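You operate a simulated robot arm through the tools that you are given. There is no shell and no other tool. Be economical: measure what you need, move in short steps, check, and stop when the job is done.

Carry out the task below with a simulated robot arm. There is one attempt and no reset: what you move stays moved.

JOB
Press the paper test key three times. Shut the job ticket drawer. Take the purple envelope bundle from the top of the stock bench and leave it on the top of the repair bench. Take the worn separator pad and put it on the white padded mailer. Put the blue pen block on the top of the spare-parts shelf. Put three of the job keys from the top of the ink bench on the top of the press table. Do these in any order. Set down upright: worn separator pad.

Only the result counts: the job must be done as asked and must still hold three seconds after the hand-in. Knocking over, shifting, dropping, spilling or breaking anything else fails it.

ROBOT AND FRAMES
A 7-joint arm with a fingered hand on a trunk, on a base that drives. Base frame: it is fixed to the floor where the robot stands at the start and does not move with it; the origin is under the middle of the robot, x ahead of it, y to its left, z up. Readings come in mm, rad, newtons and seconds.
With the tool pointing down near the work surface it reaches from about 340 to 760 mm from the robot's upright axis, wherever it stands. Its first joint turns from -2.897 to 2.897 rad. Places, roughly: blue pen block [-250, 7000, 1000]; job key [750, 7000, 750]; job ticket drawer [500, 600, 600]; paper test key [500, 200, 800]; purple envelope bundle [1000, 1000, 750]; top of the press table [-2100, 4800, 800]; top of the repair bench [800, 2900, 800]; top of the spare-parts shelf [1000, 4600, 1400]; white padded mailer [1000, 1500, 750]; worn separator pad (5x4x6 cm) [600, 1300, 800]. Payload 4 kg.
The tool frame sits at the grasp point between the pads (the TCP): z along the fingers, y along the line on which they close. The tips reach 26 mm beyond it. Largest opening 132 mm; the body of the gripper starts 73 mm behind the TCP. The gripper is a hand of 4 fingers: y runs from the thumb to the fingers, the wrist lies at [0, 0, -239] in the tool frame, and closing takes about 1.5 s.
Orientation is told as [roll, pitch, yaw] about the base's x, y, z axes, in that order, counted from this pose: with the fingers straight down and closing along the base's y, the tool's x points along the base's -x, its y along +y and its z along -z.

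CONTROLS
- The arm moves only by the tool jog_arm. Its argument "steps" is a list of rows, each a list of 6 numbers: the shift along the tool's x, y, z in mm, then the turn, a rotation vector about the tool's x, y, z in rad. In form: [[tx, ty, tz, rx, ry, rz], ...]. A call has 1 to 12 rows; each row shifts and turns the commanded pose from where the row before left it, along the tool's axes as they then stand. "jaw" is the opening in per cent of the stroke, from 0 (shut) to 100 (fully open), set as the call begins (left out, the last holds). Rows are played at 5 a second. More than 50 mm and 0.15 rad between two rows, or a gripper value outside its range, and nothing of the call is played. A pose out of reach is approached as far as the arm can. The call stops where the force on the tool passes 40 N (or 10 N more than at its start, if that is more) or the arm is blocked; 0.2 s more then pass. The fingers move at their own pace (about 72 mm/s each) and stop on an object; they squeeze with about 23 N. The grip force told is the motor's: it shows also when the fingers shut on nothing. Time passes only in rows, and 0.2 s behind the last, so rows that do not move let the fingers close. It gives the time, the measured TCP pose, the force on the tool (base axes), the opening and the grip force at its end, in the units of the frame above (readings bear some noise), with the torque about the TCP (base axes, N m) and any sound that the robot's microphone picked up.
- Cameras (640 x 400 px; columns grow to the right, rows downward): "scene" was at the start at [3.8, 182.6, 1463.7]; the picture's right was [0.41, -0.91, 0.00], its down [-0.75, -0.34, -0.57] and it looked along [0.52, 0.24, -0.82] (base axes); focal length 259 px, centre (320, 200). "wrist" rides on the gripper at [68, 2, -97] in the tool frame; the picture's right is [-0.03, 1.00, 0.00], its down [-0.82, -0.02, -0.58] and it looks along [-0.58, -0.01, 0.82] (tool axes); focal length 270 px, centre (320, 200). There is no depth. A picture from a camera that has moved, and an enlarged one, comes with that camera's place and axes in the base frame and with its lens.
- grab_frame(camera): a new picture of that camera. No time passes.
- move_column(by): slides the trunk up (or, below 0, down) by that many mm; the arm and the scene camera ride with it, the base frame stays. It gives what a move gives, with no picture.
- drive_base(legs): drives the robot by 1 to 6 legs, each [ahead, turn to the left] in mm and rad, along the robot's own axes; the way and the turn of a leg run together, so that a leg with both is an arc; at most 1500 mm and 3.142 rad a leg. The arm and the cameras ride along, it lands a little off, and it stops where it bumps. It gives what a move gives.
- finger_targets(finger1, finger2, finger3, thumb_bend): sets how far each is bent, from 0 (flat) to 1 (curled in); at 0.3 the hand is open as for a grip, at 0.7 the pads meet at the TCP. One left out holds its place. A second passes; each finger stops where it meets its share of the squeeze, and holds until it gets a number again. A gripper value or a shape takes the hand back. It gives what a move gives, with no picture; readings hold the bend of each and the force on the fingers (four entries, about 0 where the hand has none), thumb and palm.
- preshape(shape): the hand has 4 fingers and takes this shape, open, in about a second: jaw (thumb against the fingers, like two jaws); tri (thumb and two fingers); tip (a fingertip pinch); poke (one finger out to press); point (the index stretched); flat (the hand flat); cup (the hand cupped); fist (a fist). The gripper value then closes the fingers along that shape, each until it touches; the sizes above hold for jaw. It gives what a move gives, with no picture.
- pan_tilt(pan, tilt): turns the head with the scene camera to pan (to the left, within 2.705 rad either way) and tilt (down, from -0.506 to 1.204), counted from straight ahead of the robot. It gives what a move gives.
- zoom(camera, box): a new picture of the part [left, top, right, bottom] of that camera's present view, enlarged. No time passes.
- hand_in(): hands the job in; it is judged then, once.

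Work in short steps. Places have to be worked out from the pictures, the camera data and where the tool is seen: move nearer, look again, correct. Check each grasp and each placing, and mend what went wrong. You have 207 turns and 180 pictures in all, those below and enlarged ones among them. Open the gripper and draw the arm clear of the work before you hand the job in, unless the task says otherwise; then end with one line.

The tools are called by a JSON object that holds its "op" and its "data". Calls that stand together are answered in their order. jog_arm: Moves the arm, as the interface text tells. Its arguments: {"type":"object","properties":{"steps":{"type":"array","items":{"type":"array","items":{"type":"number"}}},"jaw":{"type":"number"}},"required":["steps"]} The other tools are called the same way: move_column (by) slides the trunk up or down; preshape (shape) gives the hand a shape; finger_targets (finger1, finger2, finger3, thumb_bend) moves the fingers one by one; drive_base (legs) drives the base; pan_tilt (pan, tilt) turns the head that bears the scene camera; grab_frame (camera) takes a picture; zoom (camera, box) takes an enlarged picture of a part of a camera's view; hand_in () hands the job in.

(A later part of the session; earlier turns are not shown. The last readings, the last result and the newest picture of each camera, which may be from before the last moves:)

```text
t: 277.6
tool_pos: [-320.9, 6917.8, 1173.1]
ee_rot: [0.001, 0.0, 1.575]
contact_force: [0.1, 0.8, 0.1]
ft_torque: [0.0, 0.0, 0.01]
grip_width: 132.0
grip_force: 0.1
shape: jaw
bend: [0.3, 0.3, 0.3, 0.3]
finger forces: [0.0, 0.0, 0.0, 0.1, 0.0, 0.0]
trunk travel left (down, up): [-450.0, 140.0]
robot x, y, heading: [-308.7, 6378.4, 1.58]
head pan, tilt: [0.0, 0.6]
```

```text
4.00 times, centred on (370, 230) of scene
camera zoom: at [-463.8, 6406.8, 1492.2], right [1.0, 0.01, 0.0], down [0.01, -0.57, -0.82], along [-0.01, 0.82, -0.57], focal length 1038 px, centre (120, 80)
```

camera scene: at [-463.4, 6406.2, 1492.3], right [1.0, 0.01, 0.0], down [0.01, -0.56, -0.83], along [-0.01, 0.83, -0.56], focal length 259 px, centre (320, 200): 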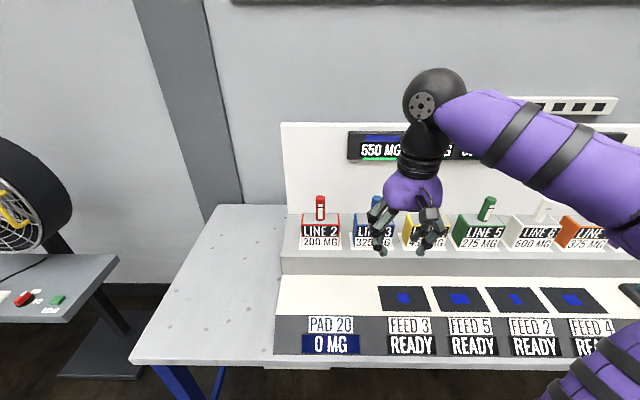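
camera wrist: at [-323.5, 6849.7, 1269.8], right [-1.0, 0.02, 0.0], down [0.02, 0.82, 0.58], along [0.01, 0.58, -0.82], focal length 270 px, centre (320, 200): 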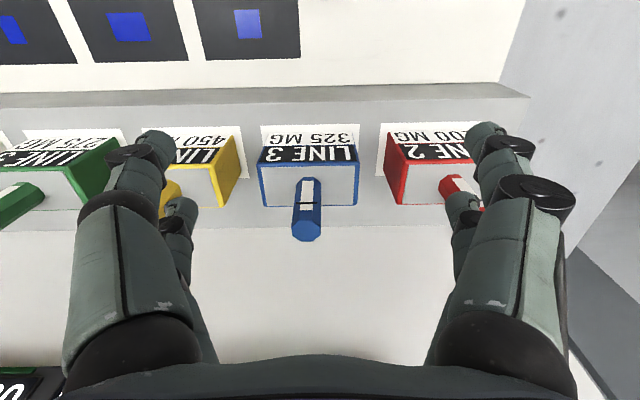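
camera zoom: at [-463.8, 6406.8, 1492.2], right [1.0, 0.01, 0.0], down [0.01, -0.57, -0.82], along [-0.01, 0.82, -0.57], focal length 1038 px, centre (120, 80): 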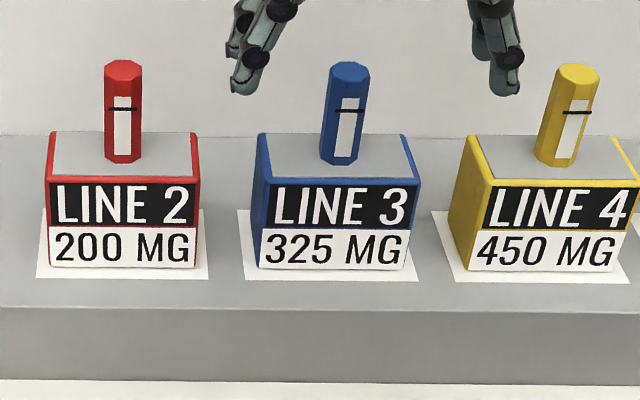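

The blue block is 112×58×90 mm: x center −308, y 6994–7052, z 904–994, with the pen up to 1075. I come in nearly horizontally (pitch −1.1) to grip its sides below the pen; first I tilt and descend in front of it.

{"op": "jog_arm", "data": {"steps": [[45, -6, 0, 0, 0, 0], [45, -7, 0, 0, -0.1, 0], [0, 0, 0, 0, -0.1, 0], [0, 0, 0, 0, -0.1, 0], [0, 0, 0, 0, -0.1, 0], [0, 0, 0, 0, -0.1, 0], [0, 0, 0, 0, -0.1, 0], [0, 0, 0, 0, -0.1, 0], [0, 0, 0, 0, -0.1, 0], [0, 0, 0, 0, -0.1, 0], [0, 0, 0, 0, -0.1, 0], [0, 0, 0, 0, -0.1, 0]]}}

{"op": "jog_arm", "data": {"steps": [[31, 0, 32, 0, 0, 0], [31, 0, 32, 0, 0, 0], [31, 0, 32, 0, 0, 0], [31, 0, 32, 0, 0, 0], [31, 0, 32, 0, 0, 0], [0, 0, 0, 0, 0, 0]]}}

{"op": "grab_frame", "data": {"camera": "wrist"}}

{"op": "zoom", "data": {"camera": "scene", "box": [290, 160, 450, 280]}}

```text
t: 280.2
tool_pos: [-305.8, 6831.8, 1174.7]
ee_rot: [-0.001, -1.102, 1.573]
contact_force: [0.8, 1.1, -0.2]
ft_torque: [0.03, -0.02, 0.01]
grip_width: 132.3
grip_force: 0.1
shape: jaw
bend: [0.3, 0.3, 0.3, 0.3]
finger forces: [0.1, 0.1, 0.1, 0.0, 0.0, 0.0]
out of reach, approached as far as the arm can: row 2
trunk travel left (down, up): [-450.0, 140.0]
robot x, y, heading: [-308.2, 6379.4, 1.582]
head pan, tilt: [0.0, 0.6]
```

```text
t: 281.6
tool_pos: [-303.7, 6916.5, 968.0]
ee_rot: [0.001, -1.1, 1.573]
contact_force: [0.5, -0.1, -0.1]
ft_torque: [-0.01, 0.02, -0.01]
grip_width: 132.0
grip_force: 0.1
shape: jaw
bend: [0.3, 0.3, 0.3, 0.3]
finger forces: [0.0, 0.1, 0.0, 0.1, 0.0, 0.1]
out of reach, approached as far as the arm can: row 3, 4, 5
trunk travel left (down, up): [-450.0, 140.0]
robot x, y, heading: [-305.8, 6376.0, 1.579]
head pan, tilt: [0.0, 0.6]
```

```text
52 pictures are left
camera wrist: at [-304.8, 6801.0, 951.0], right [-1.0, 0.01, 0.02], down [0.02, -0.14, 0.99], along [0.01, 0.99, 0.14], focal length 270 px, centre (320, 200)
```

wrist: 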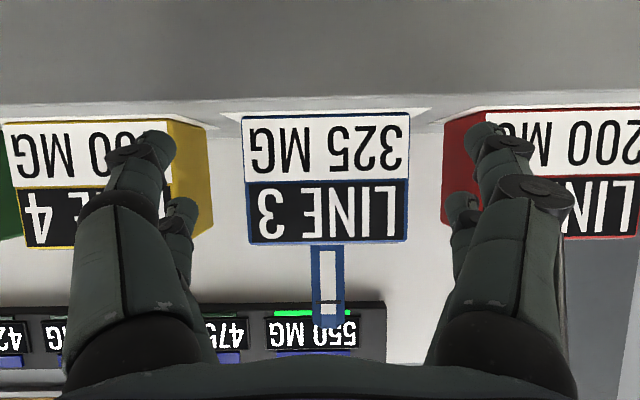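

```text
3.33 times, centred on (370, 220) of scene
camera zoom: at [-463.3, 6406.7, 1492.3], right [1.0, 0.01, 0.0], down [0.01, -0.57, -0.82], along [-0.01, 0.82, -0.57], focal length 865 px, centre (153, 133)
```

zoom: 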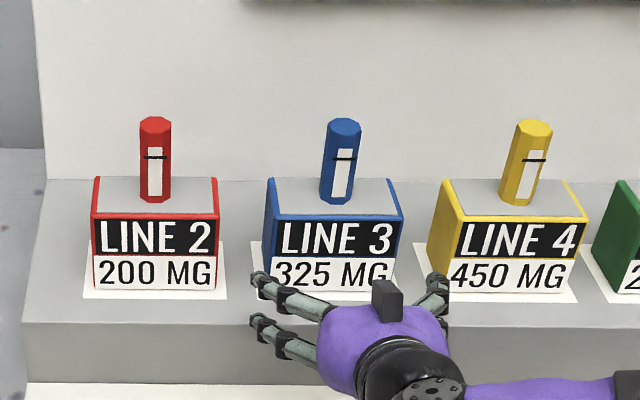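

The hand is centered in front of the block with about 27 mm gaps beside it. I set the opening to 124 mm and advance halfway, then check.

{"op": "jog_arm", "data": {"steps": [[-8, 1, 18, 0, 0, 0], [-8, 1, 19, 0, 0, 0], [-4, 1, 9, 0, 0, 0], [0, 0, 0, 0, 0, 0]], "jaw": 94}}

{"op": "grab_frame", "data": {"camera": "wrist"}}

{"op": "zoom", "data": {"camera": "scene", "box": [320, 180, 420, 260]}}

```text
t: 282.6
tool_pos: [-305.8, 6967.4, 966.7]
ee_rot: [-0.002, -1.101, 1.575]
contact_force: [0.1, 1.0, -0.4]
ft_torque: [-0.04, 0.0, 0.01]
grip_width: 124.1
grip_force: 0.0
shape: jaw
bend: [0.41, 0.41, 0.41, 0.29]
finger forces: [0.1, 0.0, 0.1, 0.0, 0.0, 0.0]
trunk travel left (down, up): [-450.0, 140.0]
robot x, y, heading: [-309.8, 6377.1, 1.58]
head pan, tilt: [0.0, 0.6]
```

```text
50 pictures are left
camera wrist: at [-309.0, 6851.1, 949.7], right [-1.0, 0.01, 0.02], down [0.02, -0.15, 0.99], along [0.01, 0.99, 0.14], focal length 270 px, centre (320, 200)
```

wrist: 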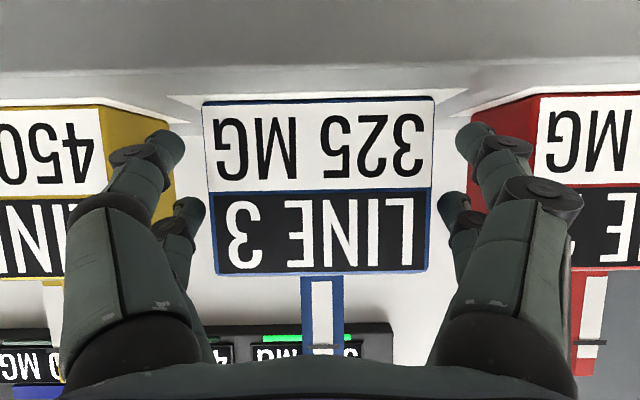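

```text
5.00 times, centred on (370, 220) of scene
camera zoom: at [-463.5, 6406.3, 1492.2], right [1.0, 0.01, 0.0], down [0.01, -0.57, -0.82], along [-0.01, 0.82, -0.57], focal length 1297 px, centre (70, 100)
```

zoom: 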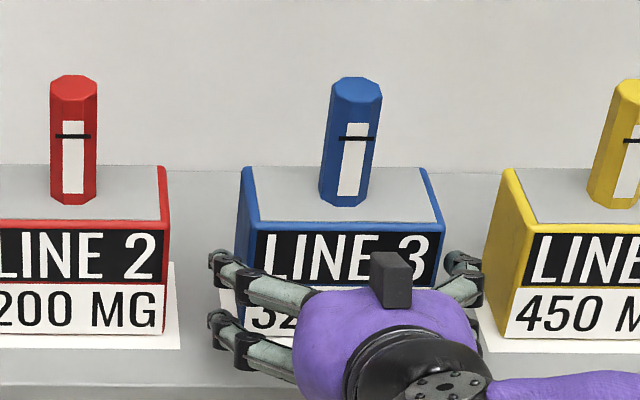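

Centered, with good clearance on both sides. I advance 32 mm more and close.

{"op": "jog_arm", "data": {"steps": [[-5, 0, 9.5, 0, 0, 0], [-5, 0, 9.5, 0, 0, 0], [-4.5, 0, 9.5, 0, 0, 0], [0, 0, 0, 0, 0, 0]]}}

{"op": "jog_arm", "data": {"steps": [[0, 0, 0, 0, 0, 0], [0, 0, 0, 0, 0, 0], [0, 0, 0, 0, 0, 0], [0, 0, 0, 0, 0, 0], [0, 0, 0, 0, 0, 0]], "jaw": 0}}

{"op": "grab_frame", "data": {"camera": "wrist"}}

```text
t: 283.6
tool_pos: [-308.0, 7000.9, 966.8]
ee_rot: [0.0, -1.101, 1.573]
contact_force: [0.5, -0.6, -0.6]
ft_torque: [0.01, 0.01, 0.01]
grip_width: 124.0
grip_force: 0.0
shape: jaw
bend: [0.41, 0.41, 0.41, 0.29]
finger forces: [0.0, 0.5, 0.4, 0.0, 0.0, 0.0]
trunk travel left (down, up): [-450.0, 140.0]
robot x, y, heading: [-305.2, 6375.6, 1.581]
head pan, tilt: [0.0, 0.6]
```

```text
t: 284.8
tool_pos: [-306.0, 7000.5, 967.7]
ee_rot: [0.001, -1.101, 1.574]
contact_force: [0.5, -0.3, 0.6]
ft_torque: [0.03, -0.06, 0.01]
grip_width: 108.9
grip_force: 23.1
shape: jaw
bend: [0.57, 0.56, 0.57, 0.41]
finger forces: [21.5, 25.2, 23.4, 0.0, 23.8, 0.0]
trunk travel left (down, up): [-450.0, 140.0]
robot x, y, heading: [-305.9, 6380.2, 1.578]
head pan, tilt: [0.0, 0.6]
```

```text
48 pictures are left
camera wrist: at [-309.0, 6883.3, 950.3], right [-1.0, 0.01, 0.02], down [0.02, -0.14, 0.99], along [0.01, 0.99, 0.14], focal length 270 px, centre (320, 200)
```

wrist: 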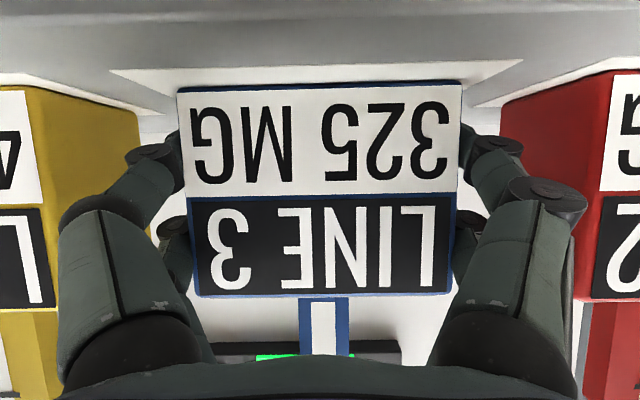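

All fingers hold the block. I lift it with the trunk and check.

{"op": "move_column", "data": {"by": 135}}

{"op": "grab_frame", "data": {"camera": "wrist"}}

```text
t: 286.4
tool_pos: [-305.4, 7000.4, 1101.4]
ee_rot: [0.0, -1.1, 1.572]
contact_force: [-0.6, 0.6, -2.1]
ft_torque: [-0.05, 0.0, 0.0]
grip_width: 108.6
grip_force: 23.2
shape: jaw
bend: [0.57, 0.56, 0.57, 0.41]
finger forces: [21.7, 25.2, 23.3, 0.0, 23.6, 0.0]
trunk travel left (down, up): [-585.0, 5.0]
robot x, y, heading: [-309.8, 6377.4, 1.583]
head pan, tilt: [0.0, 0.6]
```

```text
47 pictures are left
camera wrist: at [-309.0, 6883.5, 1085.2], right [-1.0, 0.01, 0.02], down [0.02, -0.14, 0.99], along [0.01, 0.99, 0.14], focal length 270 px, centre (320, 200)
```

wrist: 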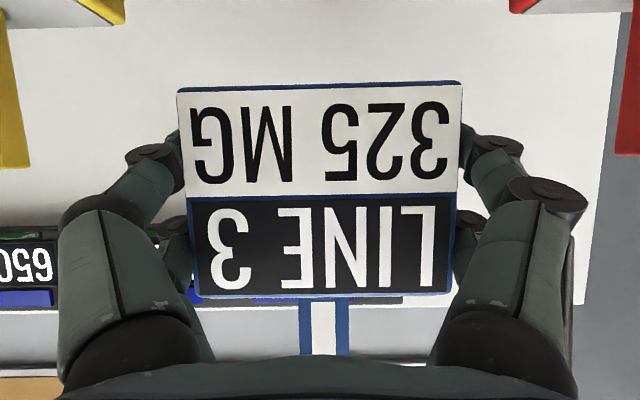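

Lifted cleanly. I back out of the ink bench, drive to y≈4600 and face the spare-parts shelf.

{"op": "drive_base", "data": {"legs": [[-600, -0.011], [0, 3.1416], [1180, 0], [0, 1.5708]]}}

{"op": "pan_tilt", "data": {"pan": 0.0, "tilt": 0.2}}

{"op": "grab_frame", "data": {"camera": "scene"}}

```text
refused: 3.1416 is not a number from -3.14159 to 3.14159
```

```text
t: 287.3
tool_pos: [-307.1, 7000.0, 1103.2]
ee_rot: [0.001, -1.1, 1.571]
contact_force: [0.3, 0.2, -3.2]
ft_torque: [-0.03, 0.02, -0.01]
grip_width: 108.7
grip_force: 22.6
shape: jaw
bend: [0.57, 0.56, 0.57, 0.41]
finger forces: [21.6, 25.2, 23.3, 0.1, 23.6, 0.0]
trunk travel left (down, up): [-585.0, 5.0]
robot x, y, heading: [-310.3, 6378.7, 1.579]
head pan, tilt: [0.0, 0.201]
```

```text
46 pictures are left
camera scene: at [-463.6, 6411.3, 1663.9], right [1.0, 0.01, 0.0], down [0.0, -0.2, -0.98], along [-0.01, 0.98, -0.2], focal length 259 px, centre (320, 200)
```

scene: 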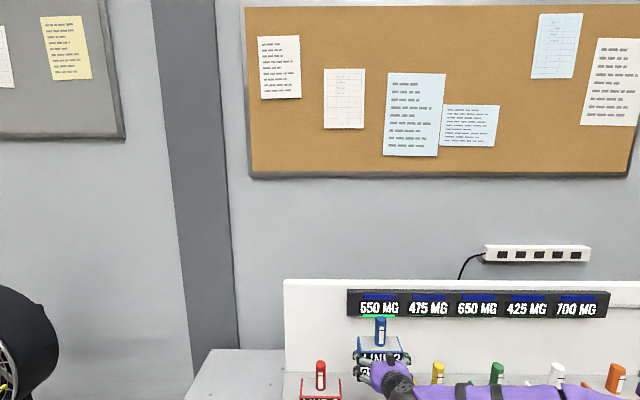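

The turn value was slightly out of range, so I repeat it with 3.14.

{"op": "drive_base", "data": {"legs": [[-600, -0.011], [0, 3.14], [1180, 0], [0, 1.5708]]}}

{"op": "grab_frame", "data": {"camera": "scene"}}

```text
t: 307.3
tool_pos: [284.1, 4544.0, 1102.8]
ee_rot: [-0.001, -1.102, -0.099]
contact_force: [0.4, -0.2, -3.3]
ft_torque: [-0.05, 0.08, 0.0]
grip_width: 108.5
grip_force: 22.7
shape: jaw
bend: [0.57, 0.56, 0.57, 0.41]
finger forces: [21.8, 23.5, 22.2, 0.1, 23.0, 0.0]
trunk travel left (down, up): [-585.0, 5.0]
robot x, y, heading: [-334.0, 4606.4, -0.094]
head pan, tilt: [0.0, 0.201]
```

```text
45 pictures are left
camera scene: at [-288.9, 4756.9, 1664.0], right [-0.09, -1.0, 0.0], down [-0.2, 0.02, -0.98], along [0.98, -0.09, -0.2], focal length 259 px, centre (320, 200)
```

scene: 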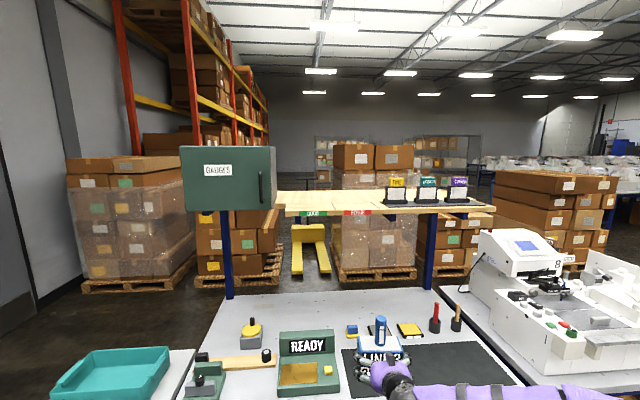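

I zoom on the shelf top.

{"op": "zoom", "data": {"camera": "scene", "box": [170, 130, 510, 310]}}

```text
1.88 times, centred on (340, 220) of scene
camera zoom: at [-288.9, 4756.9, 1664.0], right [-0.09, -1.0, 0.0], down [-0.2, 0.02, -0.98], along [0.98, -0.09, -0.2], focal length 488 px, centre (282, 162)
```

zoom: 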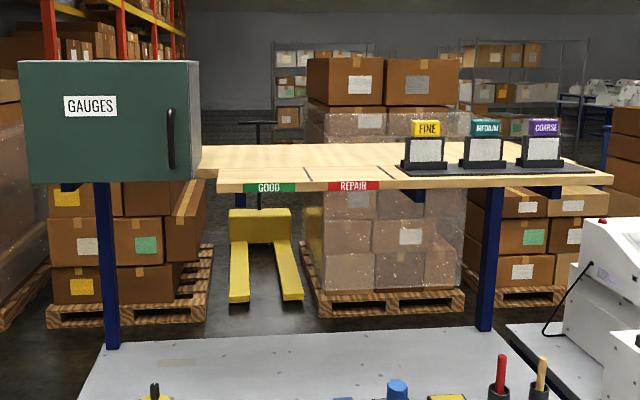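

The middle of the shelf (GOOD/REPAIR zone, y≈4600) is free. I raise the block to about z 1508 and straighten the heading.

{"op": "jog_arm", "data": {"steps": [[-40, 0, -20.4, 0, 0, 0], [-40, 0, -20.4, 0, 0, 0], [-40, 0, -20.4, 0, 0, 0], [-40, 0, -20.4, 0, 0, 0], [-40, 0, -20.4, 0, 0, 0], [-40, 0, -20.4, 0, 0, 0], [-40, 0, -20.4, 0, 0, 0], [-40, 0, -20.4, 0, 0, 0], [-40, 0, -20.4, 0, 0, 0], [0, 0, 0, 0, 0, 0]]}}

{"op": "drive_base", "data": {"legs": [[0, 0.094], [400, 0]]}}

{"op": "grab_frame", "data": {"camera": "scene"}}

{"op": "grab_frame", "data": {"camera": "wrist"}}

```text
t: 309.5
tool_pos: [280.5, 4542.7, 1509.3]
ee_rot: [0.0, -1.1, -0.097]
contact_force: [-0.2, 0.0, -2.1]
ft_torque: [0.01, 0.08, 0.02]
grip_width: 108.3
grip_force: 22.7
shape: jaw
bend: [0.57, 0.56, 0.57, 0.41]
finger forces: [21.5, 22.6, 21.8, 0.1, 22.4, 0.1]
trunk travel left (down, up): [-585.0, 5.0]
robot x, y, heading: [-336.3, 4608.9, -0.088]
head pan, tilt: [0.0, 0.201]
```

```text
t: 312.5
tool_pos: [686.2, 4602.6, 1509.0]
ee_rot: [-0.001, -1.1, -0.006]
contact_force: [0.3, 0.0, -2.8]
ft_torque: [0.01, 0.1, 0.0]
grip_width: 108.4
grip_force: 22.6
shape: jaw
bend: [0.57, 0.56, 0.57, 0.41]
finger forces: [21.6, 22.6, 21.8, 0.0, 22.4, 0.0]
trunk travel left (down, up): [-585.0, 5.0]
robot x, y, heading: [65.8, 4608.5, 0.004]
head pan, tilt: [0.0, 0.201]
```

```text
43 pictures are left
camera scene: at [98.2, 4762.8, 1664.0], right [0.0, -1.0, 0.0], down [-0.2, 0.0, -0.98], along [0.98, 0.0, -0.2], focal length 259 px, centre (320, 200)
```

scene: 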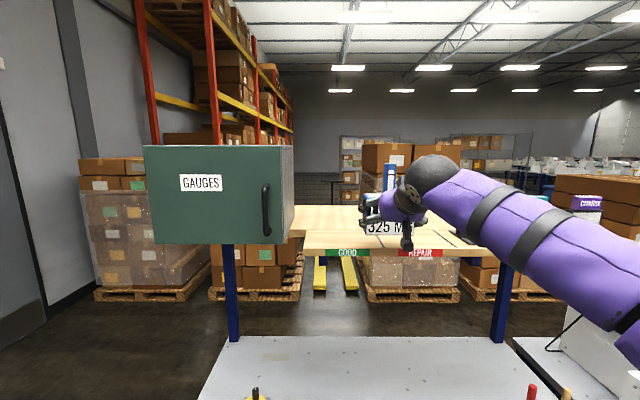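

```text
42 pictures are left
camera wrist: at [567.3, 4604.9, 1491.5], right [0.02, 1.0, 0.02], down [-0.14, -0.02, 0.99], along [0.99, -0.02, 0.14], focal length 270 px, centre (320, 200)
```

wrist: 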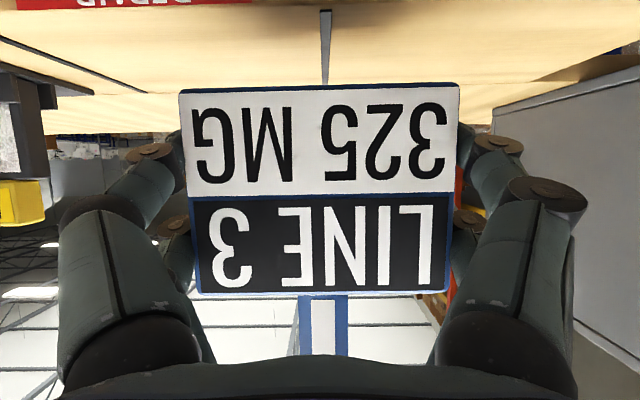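

The shelf spans x≈717–1158 with its top at z≈1414. I drive 150 mm ahead so the block stands over it, then lower.

{"op": "drive_base", "data": {"legs": [[150, 0]]}}

{"op": "move_column", "data": {"by": -20}}

{"op": "grab_frame", "data": {"camera": "scene"}}

{"op": "grab_frame", "data": {"camera": "wrist"}}

```text
t: 313.9
tool_pos: [842.9, 4605.0, 1508.4]
ee_rot: [-0.003, -1.099, -0.005]
contact_force: [0.1, -0.4, -2.1]
ft_torque: [0.02, 0.04, -0.01]
grip_width: 108.4
grip_force: 22.8
shape: jaw
bend: [0.57, 0.56, 0.57, 0.41]
finger forces: [21.6, 22.7, 21.8, 0.0, 22.3, 0.0]
trunk travel left (down, up): [-585.0, 5.0]
robot x, y, heading: [224.2, 4609.1, 0.005]
head pan, tilt: [0.0, 0.201]
```

```text
t: 314.6
tool_pos: [842.3, 4605.4, 1488.8]
ee_rot: [-0.001, -1.101, 0.0]
contact_force: [0.7, -0.3, -1.8]
ft_torque: [-0.01, 0.02, -0.03]
grip_width: 108.3
grip_force: 23.7
shape: jaw
bend: [0.57, 0.56, 0.57, 0.41]
finger forces: [21.6, 22.6, 21.9, 0.0, 22.4, 0.0]
trunk travel left (down, up): [-565.0, 25.0]
robot x, y, heading: [218.5, 4613.7, 0.008]
head pan, tilt: [0.0, 0.201]
```

```text
41 pictures are left
camera scene: at [254.6, 4763.8, 1644.0], right [0.01, -1.0, 0.0], down [-0.2, 0.0, -0.98], along [0.98, 0.01, -0.2], focal length 259 px, centre (320, 200)
```

scene: 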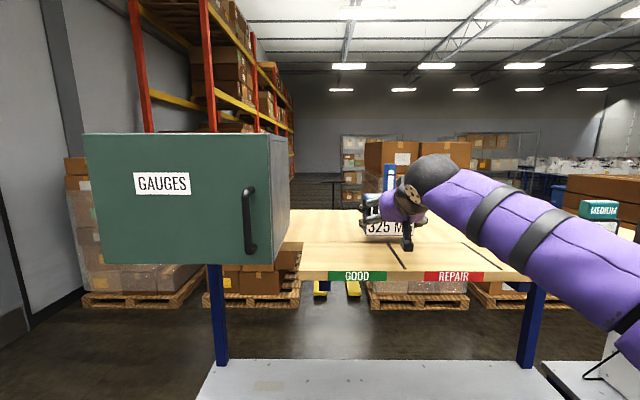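

```text
40 pictures are left
camera wrist: at [724.1, 4607.0, 1471.5], right [0.02, 1.0, 0.02], down [-0.14, -0.02, 0.99], along [0.99, -0.02, 0.14], focal length 270 px, centre (320, 200)
```

wrist: 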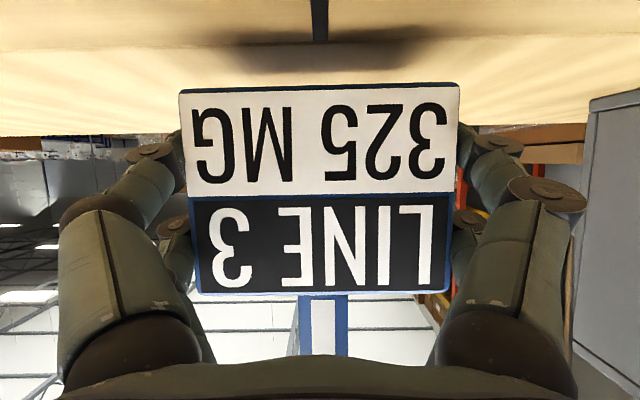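

The shadow shows the block just above the shelf. I lower in small trunk steps.

{"op": "move_column", "data": {"by": -7}}

{"op": "move_column", "data": {"by": -4}}

{"op": "move_column", "data": {"by": -4}}

```text
t: 315.1
tool_pos: [841.6, 4603.3, 1482.5]
ee_rot: [-0.001, -1.099, -0.004]
contact_force: [0.3, 0.1, -2.6]
ft_torque: [-0.03, 0.07, -0.01]
grip_width: 108.4
grip_force: 23.0
shape: jaw
bend: [0.57, 0.56, 0.57, 0.41]
finger forces: [21.7, 22.5, 21.8, 0.0, 22.4, 0.0]
trunk travel left (down, up): [-558.0, 32.0]
robot x, y, heading: [225.0, 4611.1, 0.011]
head pan, tilt: [0.0, 0.201]
```

```text
t: 315.7
tool_pos: [842.5, 4604.4, 1477.6]
ee_rot: [0.001, -1.099, -0.005]
contact_force: [-0.9, 0.2, -2.8]
ft_torque: [0.0, 0.06, -0.03]
grip_width: 108.3
grip_force: 22.8
shape: jaw
bend: [0.57, 0.56, 0.57, 0.41]
finger forces: [21.6, 22.6, 21.8, 0.1, 22.5, 0.1]
trunk travel left (down, up): [-554.0, 36.0]
robot x, y, heading: [222.3, 4612.5, 0.005]
head pan, tilt: [0.0, 0.201]
```

```text
t: 316.2
tool_pos: [842.2, 4603.8, 1474.8]
ee_rot: [-0.003, -1.099, -0.003]
contact_force: [-0.2, -0.2, -2.5]
ft_torque: [-0.01, 0.07, 0.0]
grip_width: 108.3
grip_force: 23.6
shape: jaw
bend: [0.57, 0.56, 0.57, 0.41]
finger forces: [21.5, 22.6, 21.8, 0.0, 22.3, 0.0]
trunk travel left (down, up): [-550.0, 40.0]
robot x, y, heading: [222.5, 4610.9, 0.005]
head pan, tilt: [0.0, 0.201]
```

Still no contact; I continue.

{"op": "move_column", "data": {"by": -4}}

{"op": "move_column", "data": {"by": -4}}

{"op": "move_column", "data": {"by": -4}}

{"op": "move_column", "data": {"by": -4}}

```text
t: 316.7
tool_pos: [842.1, 4603.7, 1470.5]
ee_rot: [-0.003, -1.1, -0.004]
contact_force: [0.0, 0.0, -3.3]
ft_torque: [0.03, 0.06, 0.02]
grip_width: 108.7
grip_force: 23.1
shape: jaw
bend: [0.57, 0.56, 0.57, 0.41]
finger forces: [21.5, 22.6, 21.8, 0.1, 22.4, 0.0]
trunk travel left (down, up): [-546.0, 44.0]
robot x, y, heading: [225.1, 4611.1, 0.012]
head pan, tilt: [0.0, 0.201]
```

```text
t: 317.2
tool_pos: [842.7, 4604.6, 1466.9]
ee_rot: [0.001, -1.102, -0.003]
contact_force: [1.5, 0.0, 5.7]
ft_torque: [-0.04, -0.1, -0.01]
grip_width: 108.4
grip_force: 22.5
shape: jaw
bend: [0.57, 0.56, 0.57, 0.41]
finger forces: [21.4, 22.6, 21.8, 0.1, 22.6, 0.0]
trunk travel left (down, up): [-542.0, 48.0]
robot x, y, heading: [222.5, 4612.4, 0.005]
head pan, tilt: [0.0, 0.201]
```

```text
t: 317.8
tool_pos: [841.5, 4605.2, 1467.3]
ee_rot: [0.002, -1.111, -0.003]
contact_force: [8.3, -0.6, 32.1]
ft_torque: [0.13, -0.36, -0.18]
grip_width: 108.3
grip_force: 22.7
shape: jaw
bend: [0.58, 0.56, 0.57, 0.41]
finger forces: [21.4, 22.0, 21.6, 0.1, 22.9, 0.1]
trunk travel left (down, up): [-538.0, 52.0]
robot x, y, heading: [222.2, 4609.8, 0.003]
head pan, tilt: [0.0, 0.201]
```

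```text
t: 318.2
tool_pos: [842.0, 4604.8, 1466.7]
ee_rot: [0.005, -1.118, -0.006]
contact_force: [-1.2, -0.7, 10.5]
ft_torque: [-0.14, -0.1, -0.05]
grip_width: 108.5
grip_force: 22.7
shape: jaw
bend: [0.58, 0.56, 0.57, 0.41]
finger forces: [21.7, 22.9, 22.6, 0.0, 22.9, 0.1]
trunk travel left (down, up): [-535.0, 55.0]
robot x, y, heading: [223.4, 4613.0, 0.001]
head pan, tilt: [0.0, 0.201]
stopped: the force on the tool passed its limit (the readings are from after the stop); the commanded pose is now the measured one
```

The block rests on the shelf. I open and withdraw straight back, then check.

{"op": "jog_arm", "data": {"steps": [[0, 0, 0, 0, 0, 0], [0, 0, 0, 0, 0, 0], [0, 0, 0, 0, 0, 0], [9, 0, -18, 0, 0, 0], [13, 0, -26, 0, 0, 0], [13, 0, -26, 0, 0, 0], [13, 0, -26, 0, 0, 0], [0, 0, 0, 0, 0, 0]], "jaw": 98}}

{"op": "grab_frame", "data": {"camera": "wrist"}}

```text
t: 320.0
tool_pos: [735.4, 4604.2, 1465.3]
ee_rot: [0.006, -1.112, -0.007]
contact_force: [-0.5, 0.5, 0.1]
ft_torque: [0.04, -0.02, -0.04]
grip_width: 129.4
grip_force: 0.1
shape: jaw
bend: [0.34, 0.34, 0.34, 0.29]
finger forces: [0.1, 0.0, 0.0, 0.1, 0.0, 0.0]
trunk travel left (down, up): [-535.0, 55.0]
robot x, y, heading: [221.4, 4608.4, 0.006]
head pan, tilt: [0.0, 0.201]
```

```text
39 pictures are left
camera wrist: at [617.2, 4605.9, 1445.3], right [0.01, 1.0, 0.03], down [-0.16, -0.02, 0.99], along [0.99, -0.02, 0.16], focal length 270 px, centre (320, 200)
```

wrist: 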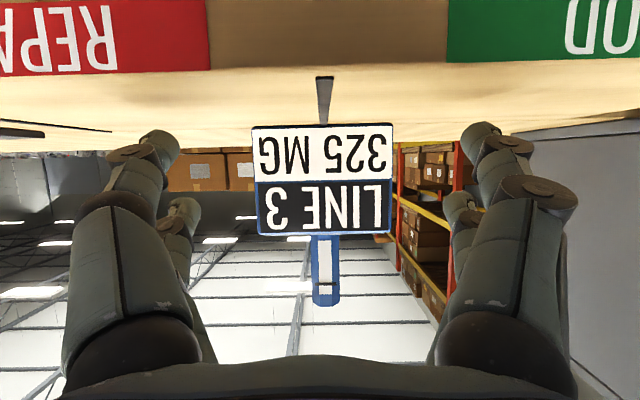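

The blue pen block is on the shelf. I back away, lower and straighten the arm, then drive to the right end of the ink bench.

{"op": "drive_base", "data": {"legs": [[-500, 0]]}}

{"op": "jog_arm", "data": {"steps": [[30, 0, -25, 0, 0.11, 0], [30, 0, 0, 0, 0.11, 0], [30, 0, 0, 0, 0.11, 0], [30, 0, 0, 0, 0.11, 0], [30, 0, 0, 0, 0.11, 0], [20, 0, 15, 0, 0.11, 0], [0, 0, 30, 0, 0.11, 0], [0, 0, 40, 0, 0.11, 0], [0, 0, 40, 0, 0.11, 0], [0, 0, 40, 0, 0.12, 0], [0, 0, 40, 0, 0, 0], [0, 0, 0, 0, 0, 0]]}}

{"op": "move_column", "data": {"by": -85}}

{"op": "drive_base", "data": {"legs": [[0, 1.565], [1500, 0], [180, 0], [0, -1.5708], [1000, 0], [0, 1.5708]]}}

{"op": "pan_tilt", "data": {"pan": 0.0, "tilt": 0.75}}

{"op": "grab_frame", "data": {"camera": "scene"}}

```text
t: 323.0
tool_pos: [225.7, 4602.9, 1464.2]
ee_rot: [0.006, -1.114, 0.005]
contact_force: [-0.2, -0.4, -0.1]
ft_torque: [0.03, 0.04, -0.03]
grip_width: 129.2
grip_force: 0.0
shape: jaw
bend: [0.34, 0.34, 0.34, 0.29]
finger forces: [0.1, 0.0, 0.1, 0.0, 0.0, 0.1]
trunk travel left (down, up): [-535.0, 55.0]
robot x, y, heading: [-286.0, 4604.3, 0.018]
head pan, tilt: [0.0, 0.201]
```

```text
t: 325.6
tool_pos: [142.6, 4606.0, 1150.0]
ee_rot: [0.002, -0.004, 0.009]
contact_force: [0.7, 0.0, 0.2]
ft_torque: [0.01, 0.01, 0.02]
grip_width: 129.4
grip_force: 0.0
shape: jaw
bend: [0.34, 0.34, 0.34, 0.29]
finger forces: [0.0, 0.0, 0.0, 0.0, 0.0, 0.1]
trunk travel left (down, up): [-535.0, 55.0]
robot x, y, heading: [-283.3, 4602.3, 0.019]
head pan, tilt: [0.0, 0.201]
```

```text
t: 326.8
tool_pos: [141.2, 4605.5, 1065.9]
ee_rot: [0.001, -0.007, 0.01]
contact_force: [-0.1, 1.0, 0.1]
ft_torque: [-0.01, 0.0, -0.01]
grip_width: 129.4
grip_force: 0.1
shape: jaw
bend: [0.34, 0.34, 0.34, 0.29]
finger forces: [0.0, 0.0, 0.0, 0.0, 0.1, 0.0]
trunk travel left (down, up): [-450.0, 140.0]
robot x, y, heading: [-283.8, 4601.7, 0.019]
head pan, tilt: [0.0, 0.201]
```

```text
t: 351.5
tool_pos: [751.1, 6747.0, 1064.4]
ee_rot: [0.002, -0.003, 1.513]
contact_force: [0.6, -0.1, -0.4]
ft_torque: [0.0, 0.03, 0.0]
grip_width: 129.2
grip_force: 0.1
shape: jaw
bend: [0.34, 0.34, 0.34, 0.29]
finger forces: [0.0, 0.1, 0.0, 0.0, 0.0, 0.1]
trunk travel left (down, up): [-450.0, 140.0]
robot x, y, heading: [720.5, 6324.1, 1.525]
head pan, tilt: [0.0, 0.201]
```

```text
t: 352.5
tool_pos: [749.5, 6747.8, 1065.0]
ee_rot: [0.001, -0.003, 1.513]
contact_force: [0.1, 0.1, 0.5]
ft_torque: [-0.03, -0.01, 0.03]
grip_width: 129.4
grip_force: 0.0
shape: jaw
bend: [0.34, 0.34, 0.34, 0.29]
finger forces: [0.0, 0.1, 0.0, 0.0, 0.0, 0.1]
trunk travel left (down, up): [-450.0, 140.0]
robot x, y, heading: [725.8, 6322.2, 1.52]
head pan, tilt: [0.0, 0.75]
```

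```text
38 pictures are left
camera scene: at [569.8, 6352.0, 1480.3], right [1.0, -0.05, 0.0], down [-0.03, -0.68, -0.73], along [0.03, 0.73, -0.68], focal length 259 px, centre (320, 200)
```

scene: 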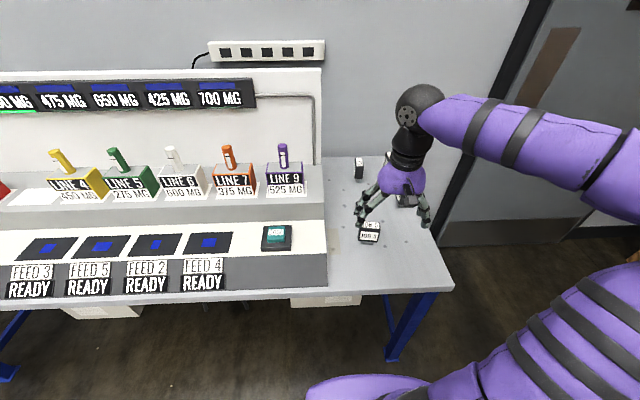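

I zoom on the small key-like objects at the bench's right end.

{"op": "zoom", "data": {"camera": "scene", "box": [330, 140, 450, 260]}}

{"op": "grab_frame", "data": {"camera": "wrist"}}

```text
3.33 times, centred on (390, 200) of scene
camera zoom: at [569.8, 6352.0, 1480.3], right [1.0, -0.05, 0.0], down [-0.03, -0.68, -0.73], along [0.03, 0.73, -0.68], focal length 865 px, centre (87, 200)
```

zoom: 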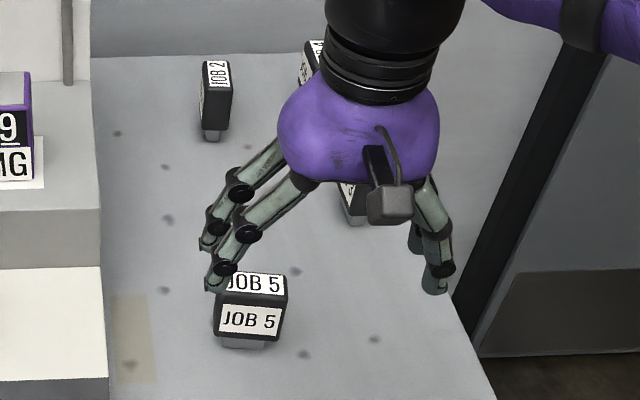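

```text
36 pictures are left
camera wrist: at [744.2, 6679.4, 1161.6], right [-1.0, 0.08, 0.0], down [0.07, 0.81, 0.58], along [0.05, 0.58, -0.81], focal length 270 px, centre (320, 200)
```

wrist: 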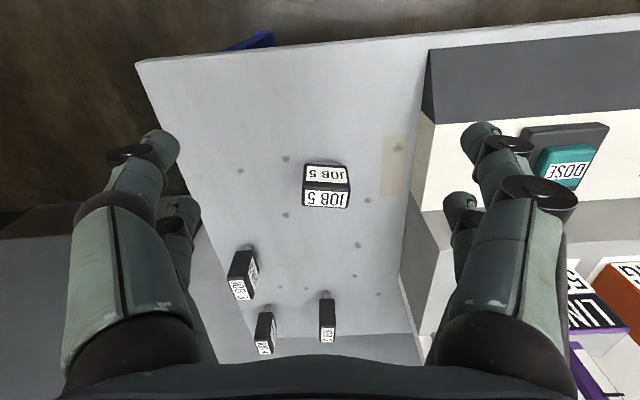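

Four job keys stand here: JOB 5 at about (750, 6885), one at (921, 7054), JOB 2 at (770, 7235), one more behind. I start with JOB 5: turn the hand 90° and go above it.

{"op": "jog_arm", "data": {"steps": [[-35, 0, 0, 0, 0, 0.06], [-35, 0, 0, 0, 0, 0.14], [-35, 0, 0, 0, 0, 0.14], [-35, 0, 0, 0, 0, 0.14], [0, 0, 0, 0, 0, 0.14], [0, 0, 0, 0, 0, 0.14], [0, 0, 0, 0, 0, 0.14], [0, 0, 0, 0, 0, 0.14], [0, 0, 0, 0, 0, 0.14], [0, 0, 0, 0, 0, 0.14], [0, 0, 40, 0, 0, 0.14], [0, 0, 40, 0, 0, 0.05]], "jaw": 75}}

{"op": "grab_frame", "data": {"camera": "wrist"}}

```text
t: 355.1
tool_pos: [774.6, 6884.7, 983.9]
ee_rot: [0.005, 0.001, 0.001]
contact_force: [-0.7, -0.2, -0.9]
ft_torque: [-0.03, 0.0, -0.03]
grip_width: 99.3
grip_force: 0.1
shape: jaw
bend: [0.63, 0.63, 0.63, 0.51]
finger forces: [0.0, 0.0, 0.0, 0.0, 0.0, 0.0]
trunk travel left (down, up): [-450.0, 140.0]
robot x, y, heading: [722.7, 6321.3, 1.52]
head pan, tilt: [0.0, 0.75]
```

```text
35 pictures are left
camera wrist: at [706.3, 6886.3, 1081.6], right [0.02, 1.0, 0.01], down [0.82, -0.02, 0.58], along [0.58, -0.01, -0.82], focal length 270 px, centre (320, 200)
```

wrist: 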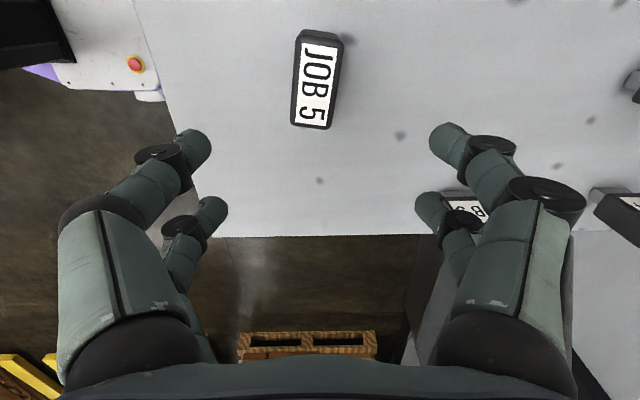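

JOB 5 is centered at (752, 6884), yawed about −0.13. I align and descend to grip it.

{"op": "jog_arm", "data": {"steps": [[27, -1, 0, 0, 0, 0.13], [0, 0, 40, 0, 0, 0], [0, 0, 40, 0, 0, 0], [0, 0, 35, 0, 0, 0], [0, 0, 22, 0, 0, 0], [0, 0, 0, 0, 0, 0]], "jaw": 65}}

{"op": "grab_frame", "data": {"camera": "wrist"}}

```text
t: 356.5
tool_pos: [751.6, 6884.5, 848.7]
ee_rot: [0.003, 0.001, -0.127]
contact_force: [-1.1, -0.5, -0.6]
ft_torque: [0.03, -0.02, 0.03]
grip_width: 86.1
grip_force: 0.0
shape: jaw
bend: [0.7, 0.7, 0.7, 0.64]
finger forces: [0.1, 0.0, 0.1, 0.0, 0.0, 0.1]
trunk travel left (down, up): [-450.0, 140.0]
robot x, y, heading: [724.9, 6324.4, 1.525]
head pan, tilt: [0.0, 0.75]
```

```text
34 pictures are left
camera wrist: at [683.7, 6895.0, 944.9], right [0.15, 0.99, 0.0], down [0.81, -0.13, 0.58], along [0.57, -0.08, -0.82], focal length 270 px, centre (320, 200)
```

wrist: 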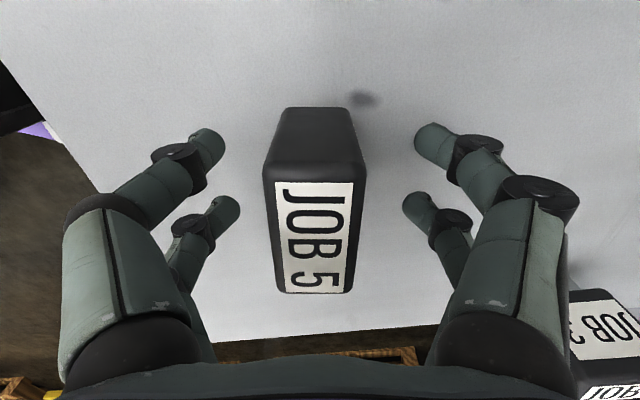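

Both finger pairs overlap the key. I close and lift.

{"op": "jog_arm", "data": {"steps": [[-3, 0, 0, 0, 0, 0], [0, 0, 0, 0, 0, 0], [0, 0, 0, 0, 0, 0], [0, 0, 0, 0, 0, 0], [0, 0, 0, 0, 0, 0], [0, 0, 0, 0, 0, 0], [0, 0, -25, 0, 0, 0], [0, 0, -45, 0, 0, 0], [0, 0, -45, 0, 0, 0], [0, 0, -45, 0, 0, 0], [0, 0, -45, 0, 0, 0]], "jaw": 0}}

{"op": "grab_frame", "data": {"camera": "wrist"}}

```text
t: 358.9
tool_pos: [755.8, 6880.2, 1055.1]
ee_rot: [0.002, 0.002, -0.126]
contact_force: [-0.3, -0.1, -0.5]
ft_torque: [-0.04, -0.01, 0.01]
grip_width: 28.1
grip_force: 22.8
shape: jaw
bend: [0.73, 0.73, 0.73, 0.7]
finger forces: [20.7, 20.8, 20.6, 0.0, 20.8, 0.0]
trunk travel left (down, up): [-450.0, 140.0]
robot x, y, heading: [726.3, 6322.0, 1.524]
head pan, tilt: [0.0, 0.75]
```

```text
33 pictures are left
camera wrist: at [686.7, 6891.2, 1151.1], right [0.15, 0.99, 0.0], down [0.81, -0.13, 0.58], along [0.57, -0.08, -0.82], focal length 270 px, centre (320, 200)
```

wrist: 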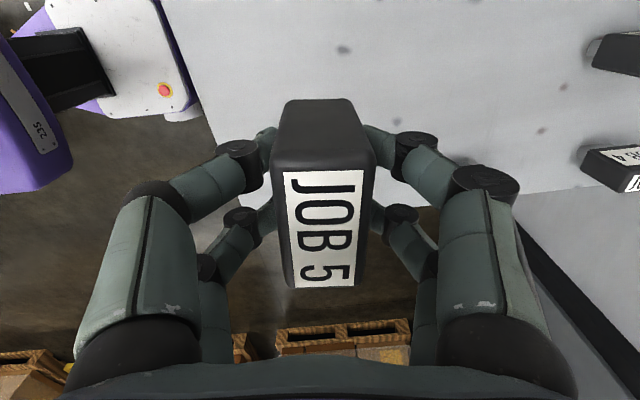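

JOB 5 is held. I back off, turn toward −x, drive to x≈−250 and look for the press table.

{"op": "drive_base", "data": {"legs": [[-650, 0.04], [0, 1.5708], [950, 0]]}}

{"op": "pan_tilt", "data": {"pan": 0.35, "tilt": 0.35}}

{"op": "grab_frame", "data": {"camera": "scene"}}

```text
t: 361.1
tool_pos: [730.8, 6569.6, 1056.9]
ee_rot: [0.007, 0.002, -0.101]
contact_force: [-0.7, -0.3, -0.4]
ft_torque: [0.03, -0.01, 0.01]
grip_width: 27.8
grip_force: 23.1
shape: jaw
bend: [0.73, 0.73, 0.73, 0.7]
finger forces: [20.8, 21.0, 20.8, 0.1, 21.0, 0.0]
trunk travel left (down, up): [-450.0, 140.0]
robot x, y, heading: [710.4, 6011.1, 1.548]
head pan, tilt: [0.0, 0.75]
stopped in leg 1: the robot was blocked; the commanded pose is now the measured one
```

```text
t: 362.0
tool_pos: [729.4, 6569.4, 1057.0]
ee_rot: [0.006, 0.003, -0.1]
contact_force: [0.3, -0.1, -0.7]
ft_torque: [-0.03, 0.02, 0.0]
grip_width: 28.0
grip_force: 23.0
shape: jaw
bend: [0.73, 0.73, 0.73, 0.7]
finger forces: [20.9, 21.0, 20.7, 0.0, 21.0, 0.0]
trunk travel left (down, up): [-450.0, 140.0]
robot x, y, heading: [712.3, 6010.6, 1.542]
head pan, tilt: [0.351, 0.351]
```

```text
32 pictures are left
camera scene: at [526.3, 6042.7, 1515.8], right [0.95, 0.32, 0.0], down [0.11, -0.33, -0.94], along [-0.3, 0.89, -0.34], focal length 259 px, centre (320, 200)
```

scene: 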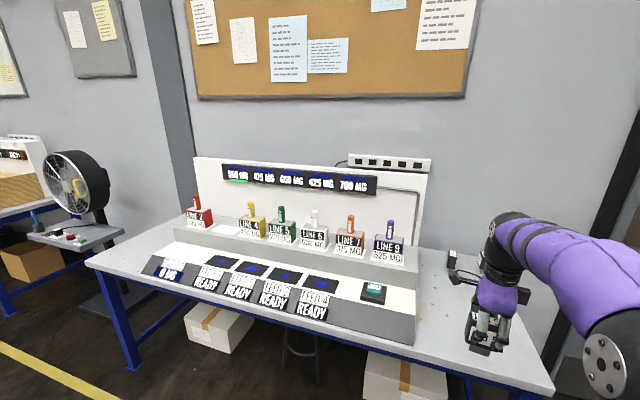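

The base met the bench behind it. I go forward a little, turn to −x, and drive at y≈6150.

{"op": "drive_base", "data": {"legs": [[150, 0], [0, 1.59], [1000, 0]]}}

{"op": "pan_tilt", "data": {"pan": 0.45, "tilt": 0.4}}

{"op": "grab_frame", "data": {"camera": "scene"}}

```text
t: 372.1
tool_pos: [-847.2, 6130.4, 1056.8]
ee_rot: [0.006, 0.003, 1.522]
contact_force: [-0.4, 0.1, 0.6]
ft_torque: [-0.01, 0.0, 0.0]
grip_width: 27.8
grip_force: 22.7
shape: jaw
bend: [0.73, 0.73, 0.73, 0.7]
finger forces: [20.5, 20.6, 20.5, 0.0, 20.6, 0.0]
trunk travel left (down, up): [-450.0, 140.0]
robot x, y, heading: [-285.3, 6139.4, -3.109]
head pan, tilt: [0.351, 0.351]
```

```text
t: 372.7
tool_pos: [-847.1, 6131.1, 1055.4]
ee_rot: [0.005, 0.001, 1.521]
contact_force: [0.1, 0.4, -0.3]
ft_torque: [-0.01, 0.01, -0.02]
grip_width: 28.0
grip_force: 23.3
shape: jaw
bend: [0.73, 0.73, 0.73, 0.7]
finger forces: [20.4, 20.7, 20.5, 0.0, 20.7, 0.1]
trunk travel left (down, up): [-450.0, 140.0]
robot x, y, heading: [-287.2, 6137.5, -3.108]
head pan, tilt: [0.45, 0.4]
```

```text
31 pictures are left
camera scene: at [-308.5, 5948.4, 1511.3], right [-0.46, 0.89, 0.0], down [0.35, 0.18, -0.92], along [-0.82, -0.42, -0.39], focal length 259 px, centre (320, 200)
```

scene: 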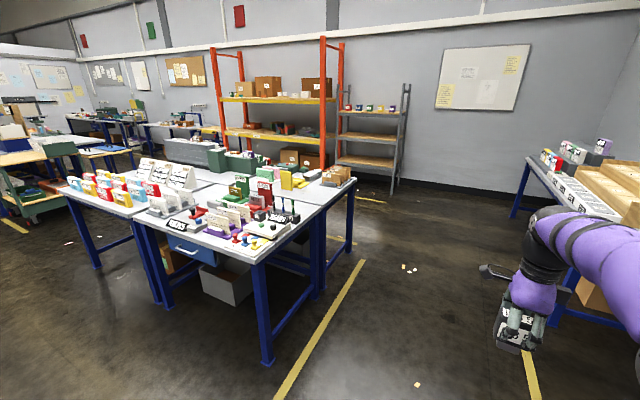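

A table cluster lies around (−1060…−2200, 4450…5290). I zoom to find which part is the press table.

{"op": "zoom", "data": {"camera": "scene", "box": [40, 125, 380, 285]}}

```text
1.88 times, centred on (210, 205) of scene
camera zoom: at [-308.5, 5948.4, 1511.3], right [-0.46, 0.89, 0.0], down [0.35, 0.18, -0.92], along [-0.82, -0.42, -0.39], focal length 488 px, centre (527, 191)
```

zoom: 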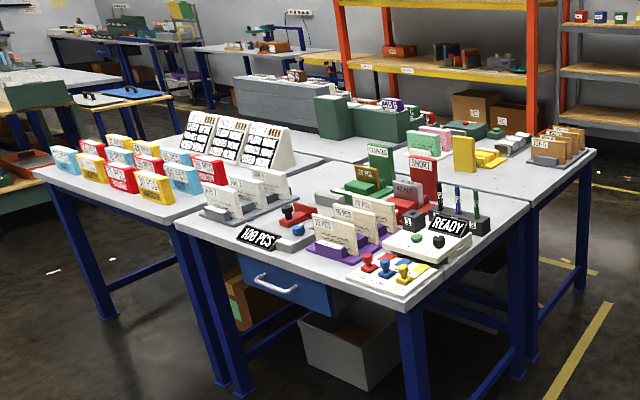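

The rear-right table (x −1701…−2391, y 4305…5250) matches the press table. I drive round to its +y end at about x=−1850.

{"op": "drive_base", "data": {"legs": [[1500, -0.03], [60, 0], [0, 1.57], [420, 0]]}}

{"op": "pan_tilt", "data": {"pan": 0.0, "tilt": 0.75}}

{"op": "grab_frame", "data": {"camera": "scene"}}

```text
t: 386.6
tool_pos: [-1847.7, 5189.1, 1056.1]
ee_rot: [0.008, 0.002, 3.044]
contact_force: [-0.5, 0.2, -0.8]
ft_torque: [-0.01, 0.01, -0.02]
grip_width: 27.6
grip_force: 23.5
shape: jaw
bend: [0.73, 0.73, 0.73, 0.7]
finger forces: [20.3, 20.6, 20.3, 0.0, 20.4, 0.0]
trunk travel left (down, up): [-450.0, 140.0]
robot x, y, heading: [-1834.3, 5750.7, -1.592]
head pan, tilt: [0.45, 0.4]
```

```text
t: 387.5
tool_pos: [-1849.0, 5190.1, 1056.7]
ee_rot: [0.006, 0.001, 3.043]
contact_force: [0.2, 0.3, -0.3]
ft_torque: [-0.01, 0.0, 0.02]
grip_width: 27.6
grip_force: 22.2
shape: jaw
bend: [0.73, 0.73, 0.73, 0.7]
finger forces: [20.2, 20.5, 20.3, 0.0, 20.4, 0.0]
trunk travel left (down, up): [-450.0, 140.0]
robot x, y, heading: [-1836.9, 5749.8, -1.593]
head pan, tilt: [0.0, 0.75]
```

```text
29 pictures are left
camera scene: at [-1682.6, 5723.2, 1480.3], right [-1.0, 0.02, 0.0], down [0.01, 0.68, -0.73], along [-0.01, -0.73, -0.68], focal length 259 px, centre (320, 200)
```

scene: 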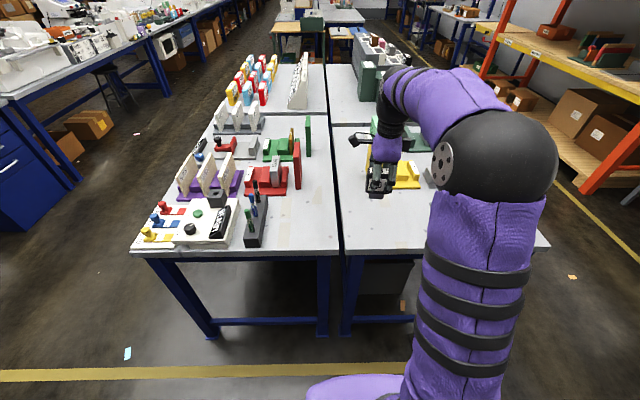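

The near end of the press table (x≈−1770…−2000, y≈5000…5219) is free. I set the key down at about (−1920, 5105).

{"op": "jog_arm", "data": {"steps": [[-21, 31, 0, 0, 0, 0], [-21, 31, 0, 0, 0, 0], [-21, 30, 0, 0, 0, 0], [0, 0, 45, 0, 0, 0], [0, 0, 45, 0, 0, 0], [0, 0, 45, 0, 0, 0], [0, 0, 40, 0, 0, 0], [0, 0, 8, 0, 0, 0], [0, 0, 0, 0, 0, 0]]}}

{"op": "grab_frame", "data": {"camera": "wrist"}}

{"op": "jog_arm", "data": {"steps": [[0, 0, 3, 0, 0, 0], [0, 0, 3, 0, 0, 0], [0, 0, 0, 0, 0, 0]]}}

```text
t: 389.5
tool_pos: [-1920.8, 5101.7, 872.4]
ee_rot: [0.007, 0.001, 3.045]
contact_force: [0.3, 0.2, 0.0]
ft_torque: [0.01, -0.01, 0.02]
grip_width: 27.4
grip_force: 22.9
shape: jaw
bend: [0.73, 0.73, 0.73, 0.7]
finger forces: [20.3, 20.4, 20.4, 0.0, 20.4, 0.1]
trunk travel left (down, up): [-450.0, 140.0]
robot x, y, heading: [-1832.4, 5750.5, -1.596]
head pan, tilt: [0.0, 0.75]
```

```text
28 pictures are left
camera wrist: at [-1854.1, 5095.9, 970.0], right [-0.12, -0.99, 0.01], down [-0.81, 0.1, 0.58], along [-0.57, 0.06, -0.82], focal length 270 px, centre (320, 200)
```

wrist: 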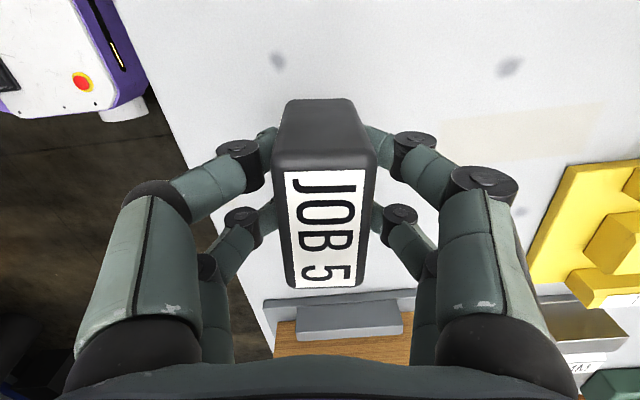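

```text
t: 390.3
tool_pos: [-1920.8, 5102.6, 866.2]
ee_rot: [0.008, 0.004, 3.044]
contact_force: [0.4, -0.9, 0.2]
ft_torque: [0.0, 0.01, 0.02]
grip_width: 27.3
grip_force: 23.2
shape: jaw
bend: [0.73, 0.73, 0.73, 0.7]
finger forces: [20.3, 20.6, 20.3, 0.1, 20.4, 0.0]
trunk travel left (down, up): [-450.0, 140.0]
robot x, y, heading: [-1832.2, 5752.8, -1.588]
head pan, tilt: [0.0, 0.75]
```

I continue lowering until contact.

{"op": "jog_arm", "data": {"steps": [[0, 0, 3, 0, 0, 0], [0, 0, 3, 0, 0, 0], [0, 0, 3, 0, 0, 0], [0, 0, 0, 0, 0, 0]]}}

{"op": "jog_arm", "data": {"steps": [[0, 0, 2, 0, 0, 0], [0, 0, 2, 0, 0, 0], [0, 0, 2, 0, 0, 0], [0, 0, 0, 0, 0, 0]]}}

```text
t: 391.3
tool_pos: [-1920.6, 5103.0, 858.7]
ee_rot: [0.007, 0.004, 3.044]
contact_force: [-0.2, -0.4, -1.3]
ft_torque: [0.02, 0.02, -0.04]
grip_width: 27.5
grip_force: 22.6
shape: jaw
bend: [0.73, 0.73, 0.73, 0.7]
finger forces: [20.2, 20.5, 20.4, 0.0, 20.4, 0.0]
trunk travel left (down, up): [-450.0, 140.0]
robot x, y, heading: [-1837.0, 5744.9, -1.589]
head pan, tilt: [0.0, 0.75]
```

```text
t: 392.3
tool_pos: [-1918.2, 5102.6, 852.6]
ee_rot: [0.007, 0.004, 3.044]
contact_force: [-0.8, 0.1, 0.0]
ft_torque: [-0.02, 0.0, 0.02]
grip_width: 27.4
grip_force: 22.9
shape: jaw
bend: [0.73, 0.73, 0.73, 0.7]
finger forces: [20.3, 20.5, 20.4, 0.1, 20.4, 0.1]
trunk travel left (down, up): [-450.0, 140.0]
robot x, y, heading: [-1831.1, 5748.0, -1.589]
head pan, tilt: [0.0, 0.75]
```

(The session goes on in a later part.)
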